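You operate a simulated robot arm through the tools that you are given. There is no shell and no other tool. Be economical: measure what you need, move in short steps, check, and stop when the job is done.

You are at the controls of a simulated robot arm. One attempt, no reset.

Task
Test the leak breaker with the cooler and bench breakers off.
Fine: press TEST once, reset the leak breaker, then put both back on.
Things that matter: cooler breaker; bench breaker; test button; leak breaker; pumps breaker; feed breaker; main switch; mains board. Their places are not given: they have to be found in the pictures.

It is judged by the outcome, as a careful person would: the job done as asked, and still so three seconds after it is handed in. It fails if anything else is knocked over, pushed out of place, dropped, spilled or broken.

Robot
A 6-joint arm with a two-finger parallel gripper, fixed in place. Base frame: the origin is at the foot of the arm, x ahead of it, y to its left, z up; the work surface is at about z = 0.908. Readings come in m, degrees, newtons and seconds.
With the tool pointing down near the work surface it reaches from about 0.24 to 0.66 m from the base axis. Its first joint turns from -66.0 to 66.0 degrees. Payload 2.9 kg.
The TCP is the grasp point between the finger pads, 0.03 m short of the fingertips. In the tool frame z runs along the fingers and y along their closing line. The gripper opens to 0.11 m. The fingers are 0.02 m wide and 0.01 m thick; the gripper's body (0.048 by 0.112 m) begins 0.055 m behind the TCP.
Orientation is that of the tool frame in the base frame, as [roll, pitch, yaw] about the fixed x, y, z axes, in that order (R = Rz(yaw) Ry(pitch) Rx(roll)). With the fingers straight down and closing along the base's y, the tool's x points along the base's -x, its y along +y and its z along -z.

Tools
- The arm moves only by the tool send_rows. Its argument "series" is a list of rows, each a list of 7 numbers: the shift along the tool's x, y, z in mm, then the turn, a rotation vector about the tool's x, y, z in rad, then the opening, from 0 (shut) to 1 (fully open). In form: [[tx, ty, tz, wx, wy, wz, gripper], ...]. A call has 1 to 8 rows; each row is the pose to reach, as a shift and turn from the pose commanded when the call began, along the tool's axes at that moment. Rows are played at 5 a second. More than 0.05 m and 8.6 degrees between two rows, or a gripper value outside its range, and nothing of the call is played. A pose out of reach is approached as far as the arm can. The call stops where the force on the tool passes 40 N (or 10 N more than at its start, if that is more) or the arm is blocked; 0.2 s more then pass. The fingers move at their own pace (about 0.108 m/s each) and stop on an object; they squeeze with about 23 N. The grip force told is the motor's: it shows also when the fingers shut on nothing. Time passes only in rows, and 0.2 s behind the last, so rows that repeat a pose let the fingers close. The reply holds the time, the measured pose of the TCP, the force on the tool along the base axes, the opening and the grip force, in the units named above and with some noise.
- Cameras (640 x 400 px; columns grow to the right, rows downward): "scene" is fixed at [0.0904, 0.4388, 1.3849]; the picture's right is [-0.72, -0.70, 0.00], its down [-0.34, 0.35, -0.87] and it looks along [0.61, -0.62, -0.49] (base axes); focal length 372 px, centre (320, 200). "wrist" rides on the gripper at [-0.036, 0, -0.057] in the tool frame; the picture's right is [0.00, -1.00, 0.00], its down [0.97, 0.00, -0.24] and it looks along [0.24, 0.00, 0.97] (tool axes); focal length 218 px, centre (320, 200).
- capture(camera): a new picture of that camera. It takes no simulated time.
- measure_at(camera, pixels): for up to 12 pixels [column, row] of the newest picture of that camera ("zoom" is the newest enlarged one), the place [x, y, z] in the base frame of the surface seen there, good to about 0.002 m, but the place of the scene camera against the robot may be out by one fixed shift of up to 0.018 m in any direction. It takes no simulated time.
- inspect(camera, box): a new picture of the part [left, top, right, bottom] of that camera's present view, enlarged. It takes no simulated time.
- hand_in(): hands the job in; it is judged then, once.

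Work in short steps. Measure before you move; look again where a grasp or a placing could have gone wrong, and mend it. You have 80 turns and 38 pictures in all, those below and enlarged ones among them. Open the gripper and draw the arm clear of the work before you hand the job in, unless the task says otherwise; then end with one line.

The tools are called as a command line: name --pt "numbers of a row" for each row, then --argument value for the rest, lists and objects as JSON in quotes. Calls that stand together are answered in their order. send_rows: Moves the arm, as the interface text tells. Its arguments: {"type":"object","properties":{"series":{"type":"array","items":{"type":"array","items":{"type":"number"}}}},"required":["series"]} The other tools are called the same way: capture (camera) takes a picture; measure_at (camera, pixels) gives the place of the surface under pixels of a picture; inspect (camera, box) takes an enlarged picture of a part of a camera's view; hand_in () hands the job in.

At the start:

```text
time_s: 0.0
position: [0.347, -0.1517, 1.2001]
tcp_rot: [-180.0, 0.0, -179.9]
force: [-0.1, -0.3, -0.5]
width: 0.11
gripper_force: 0.0
```

scene: 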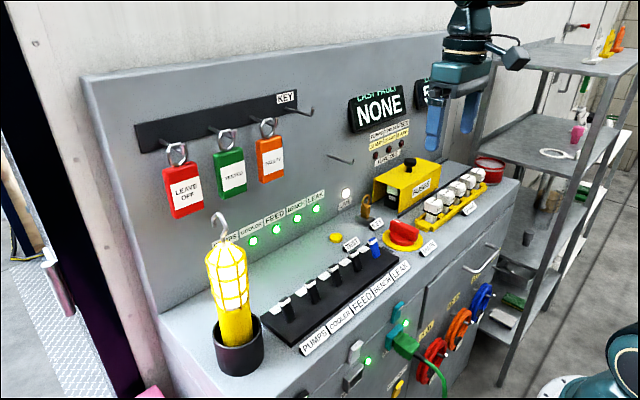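
wrist: 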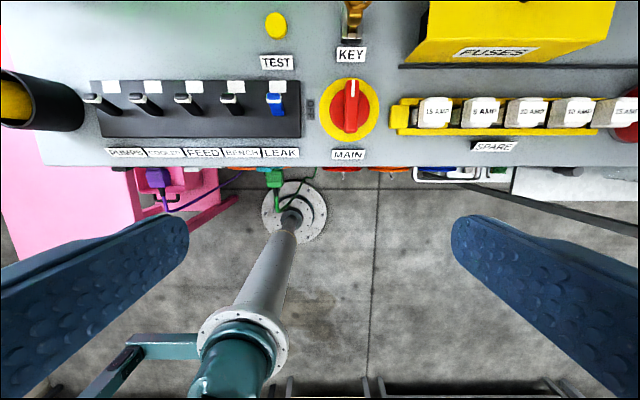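

The wrist picture shows the breaker row at about (90-300, 100), the yellow TEST button at (276,25) and the labels. I'll enlarge both views to see the toggles' states and the displays.

inspect --camera "wrist" --box '[70, 0, 390, 200]'

inspect --camera "scene" --box '[200, 170, 440, 360]'

inspect --camera "scene" --box '[320, 70, 480, 190]'

```text
2.00 times, centred on (230, 100) of wrist
```

zoom: 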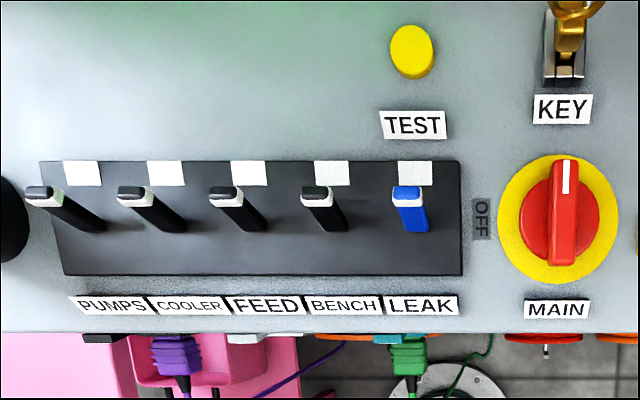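

```text
2.11 times, centred on (320, 265) of scene
```

zoom: 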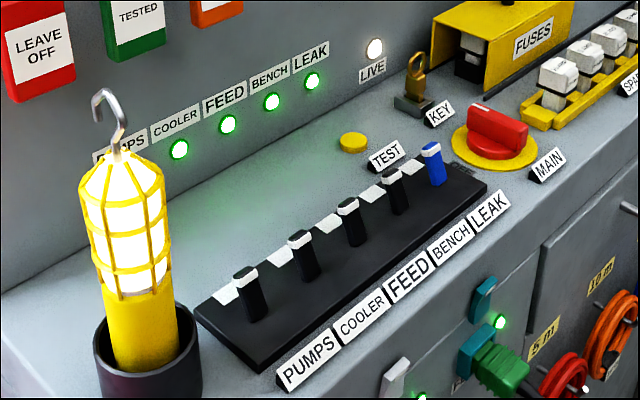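

```text
3.33 times, centred on (400, 130) of scene
```

zoom: 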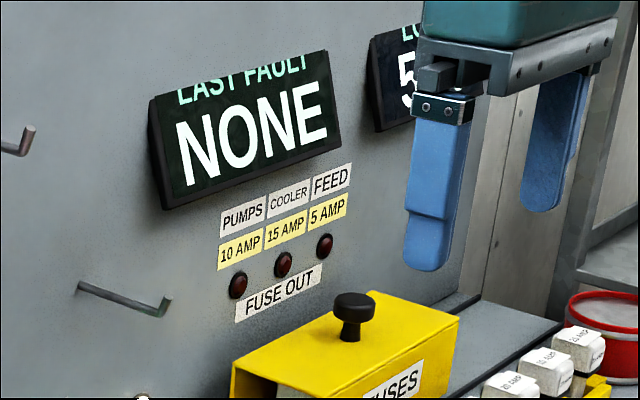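

All the levers look alike, with the lamps lit. I'll measure the lever tips, bases, the button and the plate from the wrist view.

measure_at --camera "wrist" --pixels '[[276, 25], [260, 28], [274, 96], [276, 112], [228, 97], [238, 113], [181, 97], [136, 97], [91, 97], [200, 130], [290, 130], [276, 75]]'

inspect --camera "wrist" --box '[200, 60, 320, 140]'

```text
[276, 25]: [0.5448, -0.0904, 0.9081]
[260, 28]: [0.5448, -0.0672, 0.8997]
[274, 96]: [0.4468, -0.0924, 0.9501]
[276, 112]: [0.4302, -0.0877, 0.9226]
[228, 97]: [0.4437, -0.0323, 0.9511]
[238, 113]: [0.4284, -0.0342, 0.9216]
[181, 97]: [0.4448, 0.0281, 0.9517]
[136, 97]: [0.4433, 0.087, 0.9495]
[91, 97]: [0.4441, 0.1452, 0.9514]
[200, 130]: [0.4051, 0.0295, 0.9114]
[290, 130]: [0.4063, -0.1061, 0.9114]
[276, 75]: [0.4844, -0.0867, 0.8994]
```

```text
5.00 times, centred on (260, 100) of wrist
```

zoom: 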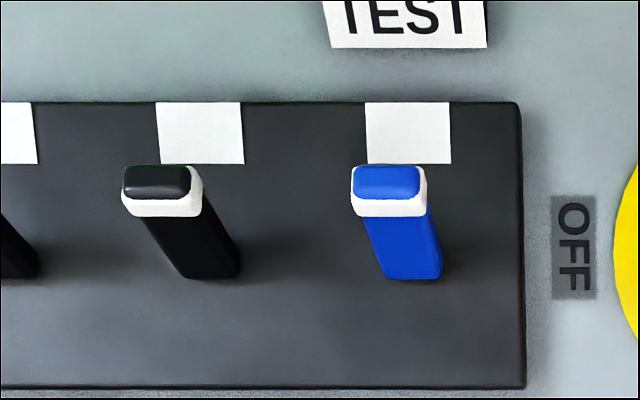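

The levers lean towards the white marks (tip x≈0.444, base x≈0.428), with the tips at y≈0.145, 0.087, 0.028, -0.032 and -0.092. I'll check the obstacles: the lamp, tags, wall, fuse box and key.

capture --camera "scene"

measure_at --camera "scene" --pixels '[[221, 216], [240, 270], [183, 190], [229, 170], [272, 160], [340, 160], [408, 160], [366, 203], [335, 237], [404, 228], [280, 200], [357, 251]]'

```text
31 pictures are left
```

scene: 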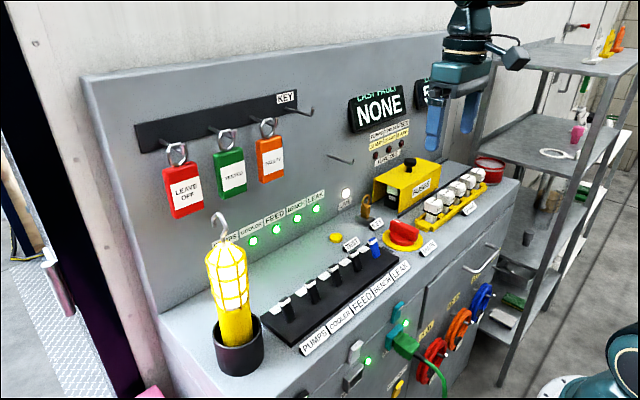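

```text
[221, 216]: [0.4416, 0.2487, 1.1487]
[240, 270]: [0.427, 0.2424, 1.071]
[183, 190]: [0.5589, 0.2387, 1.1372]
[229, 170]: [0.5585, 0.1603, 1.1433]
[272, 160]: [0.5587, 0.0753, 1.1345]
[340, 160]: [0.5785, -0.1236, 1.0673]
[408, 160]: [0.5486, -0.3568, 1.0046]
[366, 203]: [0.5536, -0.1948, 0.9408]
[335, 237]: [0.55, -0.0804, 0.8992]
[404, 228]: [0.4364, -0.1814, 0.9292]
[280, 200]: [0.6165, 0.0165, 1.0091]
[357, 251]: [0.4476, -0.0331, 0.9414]
```

The wall is at x≈0.61, the tags at x≈0.555 with z>1.08, and a hook above TEST at x≈0.57. I'll tilt the tool 0.3 rad so the wrist stays clear of them, close the fingers, and go above and in front of the cooler lever.

send_rows --pt "-14 34 17 0 -0.04 0 0" --pt "-29 68 34 0 -0.08 0 0" --pt "-44 102 51 0 -0.13 0 0" --pt "-59 137 69 0 -0.17 0 0" --pt "-74 171 86 0 -0.21 0 0" --pt "-88 205 103 0 -0.26 0 0" --pt "-103 239 120 0 -0.3 0 0" --pt "-103 239 120 0 -0.3 0 0"

```text
time_s: 1.8
position: [0.451, 0.0895, 1.0806]
tcp_rot: [-180.0, 17.2, -180.0]
force: [0.9, 0.0, -0.1]
width: 0.0
gripper_force: 22.5
```

The tilt is as intended. I'll check the wrist view over the cooler lever.

capture --camera "wrist"

```text
30 pictures are left
```

wrist: 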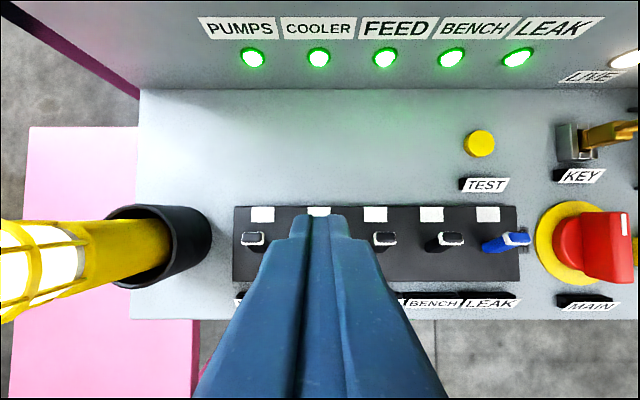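

measure_at --camera "wrist" --pixels '[[383, 234], [449, 234], [518, 237], [255, 234], [480, 142], [468, 145], [318, 210], [255, 214], [375, 214], [431, 214], [487, 214], [440, 246]]'

```text
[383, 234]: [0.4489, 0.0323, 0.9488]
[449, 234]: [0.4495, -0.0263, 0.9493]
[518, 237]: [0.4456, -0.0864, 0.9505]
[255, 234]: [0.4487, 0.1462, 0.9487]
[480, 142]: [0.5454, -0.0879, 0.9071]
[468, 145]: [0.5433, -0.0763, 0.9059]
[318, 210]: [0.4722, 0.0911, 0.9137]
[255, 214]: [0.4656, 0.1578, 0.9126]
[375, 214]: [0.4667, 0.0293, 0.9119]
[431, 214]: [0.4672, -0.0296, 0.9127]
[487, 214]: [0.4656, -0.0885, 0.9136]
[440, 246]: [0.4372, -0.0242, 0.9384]
```

The lever front edges are at x≈0.4495, and the cooler is at y≈0.090. I'll lower the closed fingers behind the cooler lever, on its wall side.

send_rows --pt "-25.8 0 8 0 0 0 0" --pt "-12.5 0 51 0 0 0 0" --pt "-0.7 0 89.2 0 0 0 0" --pt "9.1 0 120.7 0 0 0 0" --pt "9.1 0 120.7 0 0 0 0"

```text
time_s: 3.0
position: [0.477, 0.0889, 0.9621]
tcp_rot: [180.0, 17.1, 179.9]
force: [-0.1, -0.9, 0.9]
width: 0.0002
gripper_force: 23.4
```

I'm in place without contact. Now I'll push the lever towards -x in 8–12 mm steps.

send_rows --pt "11.5 0 -3.5 0 0 0 0" --pt "21 0 -6.5 0 0 0 0" --pt "28.7 0 -8.9 0 0 0 0" --pt "36.3 0 -11.2 0 0 0 0" --pt "43.9 0 -13.6 0 0 0 0" --pt "47.8 0 -14.8 0 0 0 0"

capture --camera "scene"

```text
time_s: 4.4
position: [0.4268, 0.0886, 0.9617]
tcp_rot: [-180.0, 17.1, 180.0]
force: [0.0, 0.1, 0.2]
width: 0.0
gripper_force: 22.8
```

```text
29 pictures are left
```

scene: 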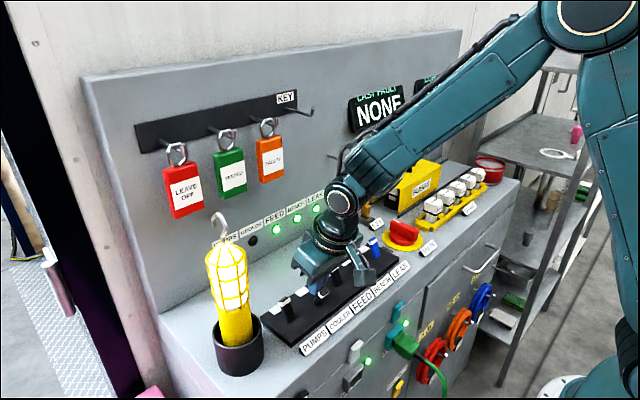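

The COOLER lamp is dark now (250,240), with no residual force. Next I'll lift, move over to bench (y≈-0.029), and lower behind its lever.

send_rows --pt "-19.9 0 -30.5 0 0 0 0" --pt "-39.2 0 -59 0 0 0 0" --pt "-53.5 -40 -54.6 0 0 0 0" --pt "-67.9 -80 -50.1 0 0 0 0" --pt "-67.9 -118 -50.1 0 0 0 0" --pt "-57.8 -118 -17.7 0 0 0 0" --pt "-47.8 -118 14.8 0 0 0 0" --pt "-47.8 -118 14.8 0 0 0 0"

capture --camera "wrist"

```text
time_s: 6.2
position: [0.4766, -0.0309, 0.9627]
tcp_rot: [180.0, 17.2, 180.0]
force: [0.4, -0.5, -0.1]
width: 0.0001
gripper_force: 23.0
```

```text
28 pictures are left
```

wrist: 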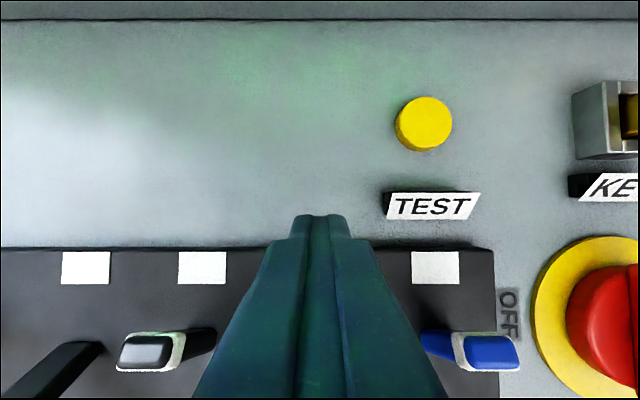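

The fingers are behind the bench lever, the feed lever at (150,350) is still on, and the cooler lever is over. I'll push bench the same way.

send_rows --pt "11.5 0 -3.5 0 0 0 0" --pt "21 0 -6.5 0 0 0 0" --pt "28.7 0 -8.9 0 0 0 0" --pt "36.3 0 -11.2 0 0 0 0" --pt "43.9 0 -13.6 0 0 0 0" --pt "47.8 0 -14.8 0 0 0 0"

```text
time_s: 7.6
position: [0.4266, -0.0304, 0.9626]
tcp_rot: [180.0, 17.2, -179.9]
force: [0.1, -0.3, 0.0]
width: 0.0001
gripper_force: 22.9
```

The force is back to zero. Next I'll lift, go round behind the leak lever, and come in low (under the wall hook) over TEST, stopping above it.

send_rows --pt "-19.9 0 -30.5 0 0 0 0" --pt "-44 0 -57.5 0 0 0 0" --pt "-67.9 -30 -50.1 0 0 0 0" --pt "-91.7 -58.6 -42.7 0 0 0 0" --pt "-90.1 -58.6 -3.6 0 0 0 0" --pt "-79.4 -58.6 30.8 0 0 0 0" --pt "-103.3 -58.6 38.2 0 0 0 0" --pt "-103.3 -58.6 38.2 0 0 0 0"

capture --camera "wrist"

capture --camera "scene"

```text
time_s: 9.4
position: [0.5383, -0.0883, 0.9554]
tcp_rot: [-179.9, 17.2, -179.9]
force: [-0.5, 0.2, 0.1]
width: 0.0001
gripper_force: 22.9
```

```text
27 pictures are left
```

wrist: 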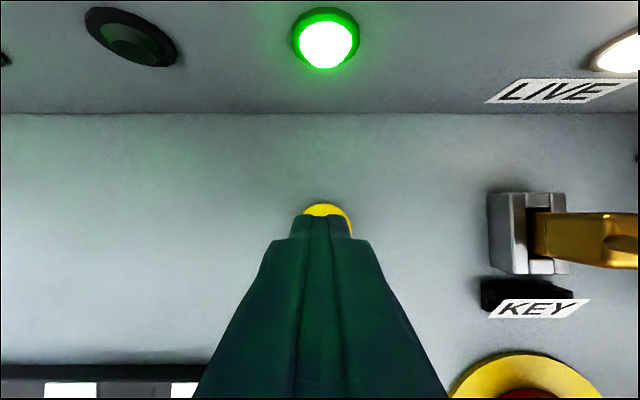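

```text
26 pictures are left
```

scene: 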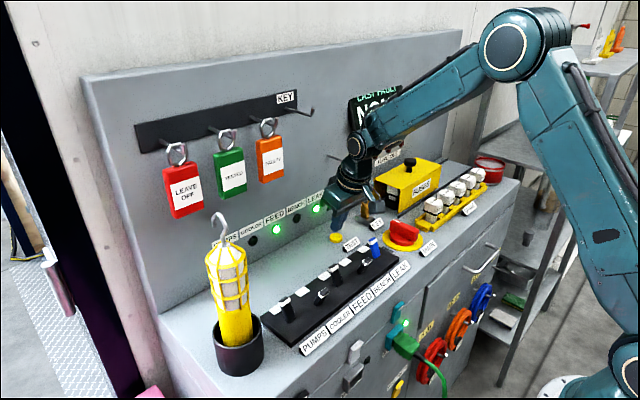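

The BENCH and COOLER lamps are out, LEAK is still lit, and the fingertip sits over the button. I'll press straight down gently in one stroke and hold to see.

send_rows --pt "-0.8 0 10.7 0 0 0 0" --pt "0.6 0 15.5 0 0 0 0" --pt "1.5 0 18.4 0 0 0 0" --pt "2.1 0 20.3 0 0 0 0" --pt "2.7 0 22.2 0 0 0 0"

inspect --camera "scene" --box '[240, 180, 420, 300]'

```text
time_s: 10.6
position: [0.541, -0.0888, 0.9348]
tcp_rot: [180.0, 17.2, 180.0]
force: [-0.8, 0.8, 3.8]
width: 0.0
gripper_force: 23.4
```

```text
3.33 times, centred on (330, 240) of scene
```

zoom: 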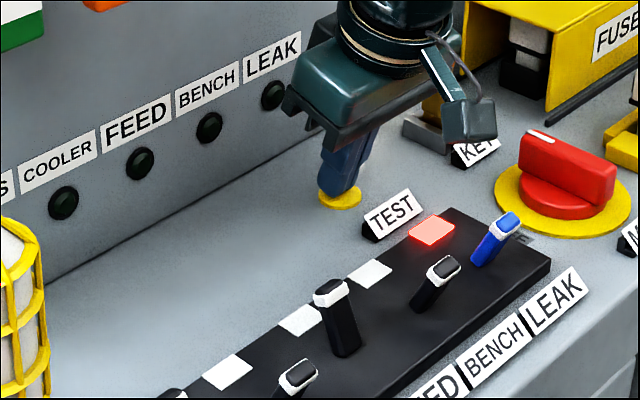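

TEST tripped the leak breaker: the flag is red, the lamps are out, and the lever has moved. I'll lift off and back out to look at the lever.

send_rows --pt "-5.9 0 -19.1 0 0 0 0" --pt "27.5 0 -29.4 0 0 0 0" --pt "17.1 0 -62.8 0 0 0 0" --pt "5.3 0 -101 0 0 0 0" --pt "5.3 40 -101 0 0 0 0" --pt "5.3 40 -101 0 0 0 0"

capture --camera "wrist"

inspect --camera "scene" --box '[200, 80, 440, 320]'

```text
time_s: 12.0
position: [0.5064, -0.0474, 1.0306]
tcp_rot: [-179.9, 17.3, -179.9]
force: [-0.2, 0.0, -0.2]
width: 0.0002
gripper_force: 23.0
```

```text
24 pictures are left
```

wrist: 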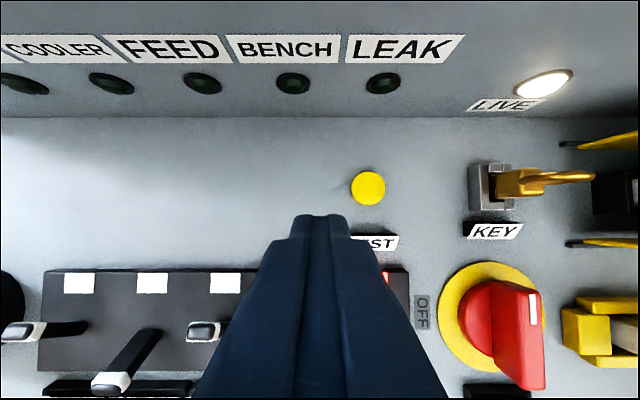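

```text
1.67 times, centred on (320, 200) of scene
```

zoom: 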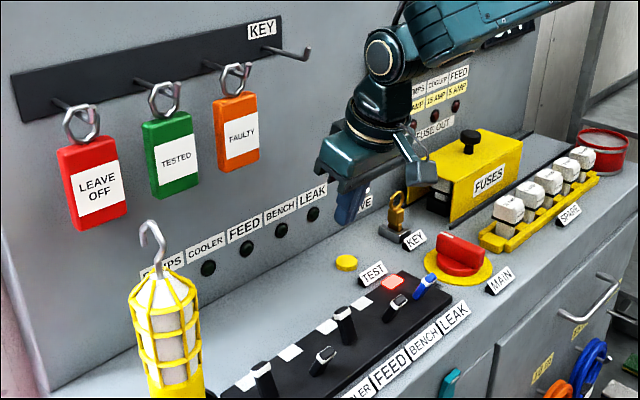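

The leak lever at zoom (428,279) needs its position compared with the off levers; I'll measure it.

measure_at --camera "zoom" --pixels '[[430, 277], [400, 298], [326, 351], [344, 312], [262, 367], [418, 297], [394, 282]]'

inspect --camera "scene" --box '[320, 220, 420, 290]'

```text
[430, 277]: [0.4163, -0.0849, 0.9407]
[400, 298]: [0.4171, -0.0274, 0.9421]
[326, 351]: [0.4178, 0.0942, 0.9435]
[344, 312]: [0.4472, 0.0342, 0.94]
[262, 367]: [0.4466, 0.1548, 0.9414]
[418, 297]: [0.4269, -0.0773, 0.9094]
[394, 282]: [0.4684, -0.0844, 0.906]
```

```text
5.71 times, centred on (370, 255) of scene
```

zoom: 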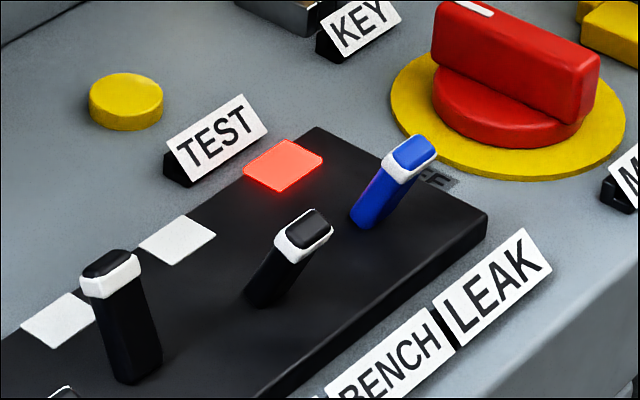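

The leak lever is at the full off position, like the others (x≈0.412). I'll check the label height, since I'll come down near it to push from the front.

measure_at --camera "zoom" --pixels '[[522, 235], [490, 290], [450, 315], [410, 150], [465, 250]]'

```text
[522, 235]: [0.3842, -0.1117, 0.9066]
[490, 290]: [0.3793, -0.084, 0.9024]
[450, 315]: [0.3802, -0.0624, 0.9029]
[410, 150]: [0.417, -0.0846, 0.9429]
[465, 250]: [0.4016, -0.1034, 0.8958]
```

The labels stay below z≈0.915, so fingertips at 0.933 are clear. I'll move over to the front (-x) side of the leak lever and lower.

send_rows --pt "42 -14 -13 0 0 0 0" --pt "84 -28 -26 0 0 0 0" --pt "124.2 -41.5 -38.4 0 0 0 0" --pt "134.3 -41.5 -5.9 0 0 0 0" --pt "144.5 -41.5 27 0 0 0 0" --pt "144.5 -41.5 27 0 0 0 0"

capture --camera "wrist"

```text
time_s: 13.4
position: [0.3764, -0.0912, 0.9612]
tcp_rot: [-180.0, 17.2, 180.0]
force: [-0.2, -0.3, 0.3]
width: 0.0
gripper_force: 22.9
```

```text
21 pictures are left
```

wrist: 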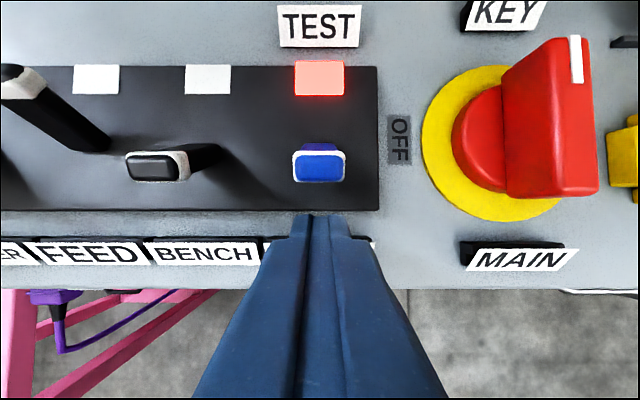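

The finger is aligned with the blue lever. I'll push it towards +x.

send_rows --pt "-11.5 0 3.5 0 0 0 0" --pt "-21 0 6.5 0 0 0 0" --pt "-28.7 0 8.9 0 0 0 0" --pt "-35.3 0 10.9 0 0 0 0" --pt "-42 0 13 0 0 0 0"

inspect --camera "scene" --box '[200, 170, 440, 320]'

```text
time_s: 14.6
position: [0.4171, -0.0909, 0.9609]
tcp_rot: [-179.9, 16.8, 180.0]
force: [-19.6, 0.1, 11.9]
width: 0.0
gripper_force: 23.0
```

```text
2.67 times, centred on (320, 245) of scene
```

zoom: 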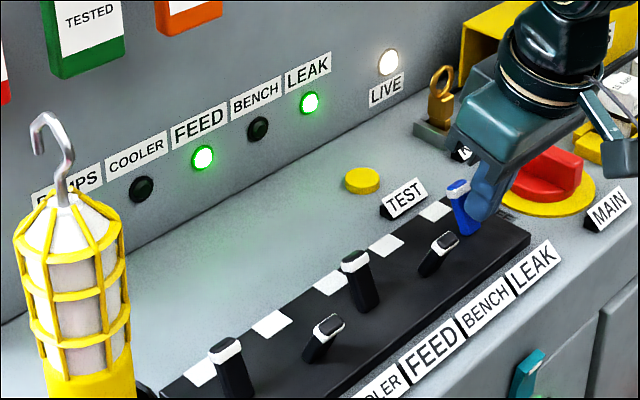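

The leak breaker is reset: its lamp is green, the flag is white and FEED is live. I'll back off, lift, and move in front of bench.

send_rows --pt "21 0 -6.5 0 0 0 0" --pt "43 0 -13.3 0 0 0 0" --pt "32.7 0 -46.7 0 0 0 0" --pt "32.7 30 -46.7 0 0 0 0" --pt "32.7 61 -46.7 0 0 0 0" --pt "43 61 -13.3 0 0 0 0" --pt "43 61 -13.3 0 0 0 0"

capture --camera "wrist"

```text
time_s: 16.2
position: [0.3753, -0.0292, 0.9616]
tcp_rot: [180.0, 17.2, 179.9]
force: [-0.3, -0.3, 0.3]
width: 0.0002
gripper_force: 23.2
```

```text
19 pictures are left
```

wrist: 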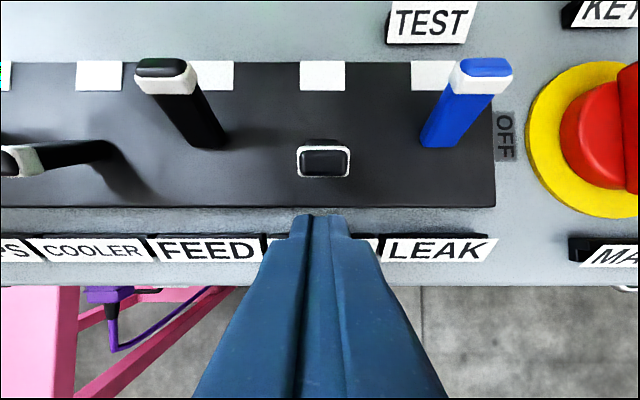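

Aligned with the bench lever at (323,160), with leak and feed on. I'll push it towards +x, slightly less far than before.

send_rows --pt "-11.5 0 3.5 0 0 0 0" --pt "-21 0 6.5 0 0 0 0" --pt "-28.7 0 8.9 0 0 0 0" --pt "-35.3 0 10.9 0 0 0 0" --pt "-41 0 12.7 0 0 0 0"

inspect --camera "scene" --box '[200, 170, 440, 320]'

```text
time_s: 17.4
position: [0.4181, -0.0297, 0.9612]
tcp_rot: [180.0, 17.1, 180.0]
force: [-8.5, 0.5, 6.5]
width: 0.0001
gripper_force: 22.3
```

```text
2.67 times, centred on (320, 245) of scene
```

zoom: 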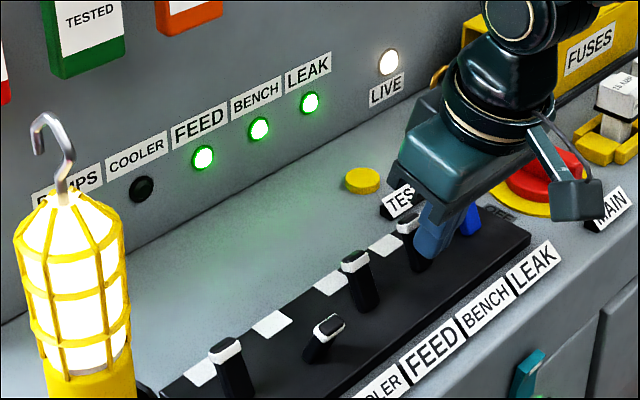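

BENCH is on and the work lamp is lit again. I'll back off and go to the cooler (y≈0.090).

send_rows --pt "21 0 -6.5 0 0 0 0" --pt "42 0 -13 0 0 0 0" --pt "31.7 0 -46.4 0 0 0 0" --pt "31.7 40 -46.4 0 0 0 0" --pt "31.7 80 -46.4 0 0 0 0" --pt "31.7 119 -46.4 0 0 0 0" --pt "42 119 -13 0 0 0 0" --pt "42 119 -13 0 0 0 0"

capture --camera "wrist"

```text
time_s: 19.2
position: [0.3721, 0.0892, 0.9603]
tcp_rot: [-180.0, 17.2, -179.9]
force: [-0.2, -0.6, 0.1]
width: 0.0002
gripper_force: 22.5
```

```text
17 pictures are left
```

wrist: 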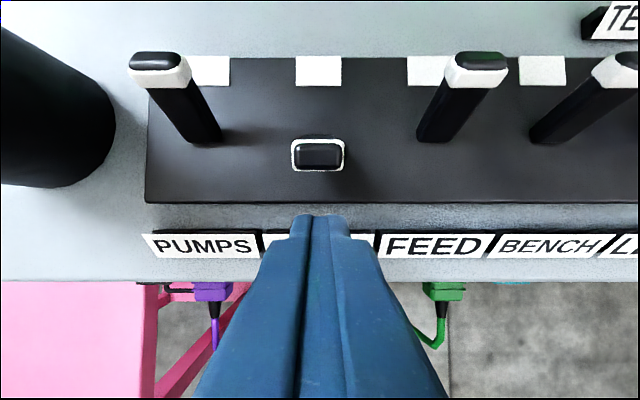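

Aligned with the cooler lever at (318,156). I'll push it on.

send_rows --pt "-11.5 0 3.5 0 0 0 0" --pt "-23 0 7 0 0 0 0" --pt "-31 0 9.6 0 0 0 0" --pt "-38 0 11.7 0 0 0 0" --pt "-43.9 0 13.6 0 0 0 0"

inspect --camera "scene" --box '[200, 170, 440, 320]'

```text
time_s: 20.4
position: [0.4174, 0.0901, 0.9608]
tcp_rot: [-180.0, 16.8, -180.0]
force: [-18.6, -1.2, 12.0]
width: 0.0002
gripper_force: 22.3
```

```text
2.67 times, centred on (320, 245) of scene
```

zoom: 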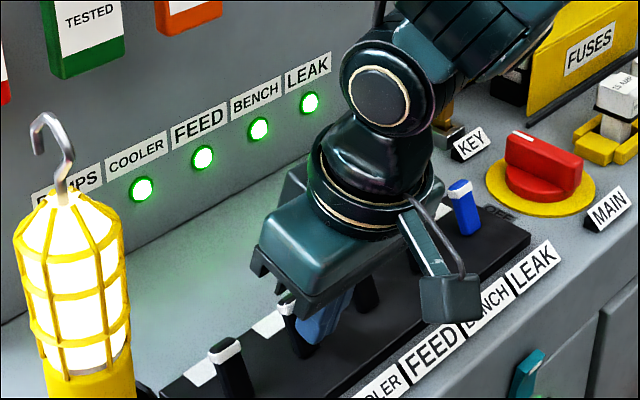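

All lamps are green. I'll back off, lift clear and open the gripper.

send_rows --pt "21 0 -6.5 0 0 0 0" --pt "43 0 -13.3 0 0 0 0" --pt "29.7 0 -56.3 0 0 0 0" --pt "16.4 0 -99.3 0 0 0 0" --pt "3.1 0 -142.2 0 0 0 0" --pt "3.1 -40 -142.2 0 0 0 0.5" --pt "3.1 -80 -142.2 0 0 0 1" --pt "3.1 -120 -142.2 0 0 0 1"

capture --camera "wrist"

capture --camera "scene"

```text
time_s: 22.2
position: [0.3732, -0.0312, 1.0957]
tcp_rot: [-180.0, 17.1, -179.9]
force: [0.3, -0.8, 0.4]
width: 0.1097
gripper_force: 0.1
```

```text
15 pictures are left
```

wrist: 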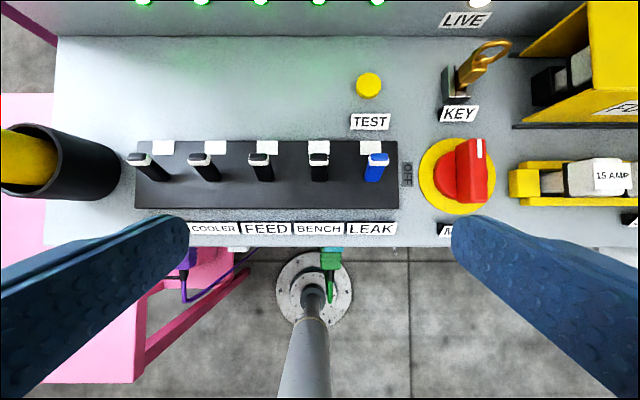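

```text
14 pictures are left
```

scene: 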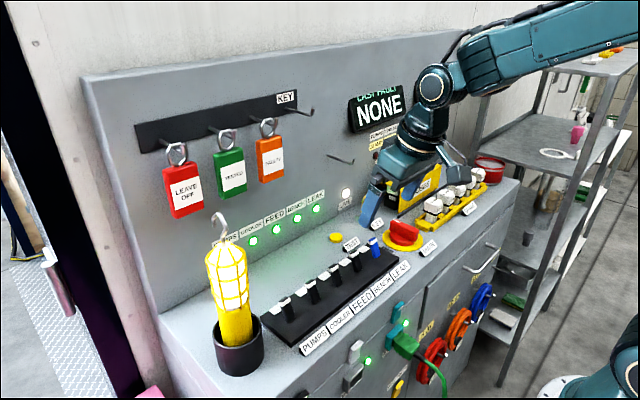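

All five levers are on, all lamps are green, the display reads NONE and the arm is clear with the gripper open. I'll hand in.

hand_in

```text
The job is handed in.
```

I switched the cooler and bench breakers off and pressed TEST once. The leak breaker tripped and I reset it, then put cooler and bench back on; all the lever positions and visible lamps showed on when I handed the job in.
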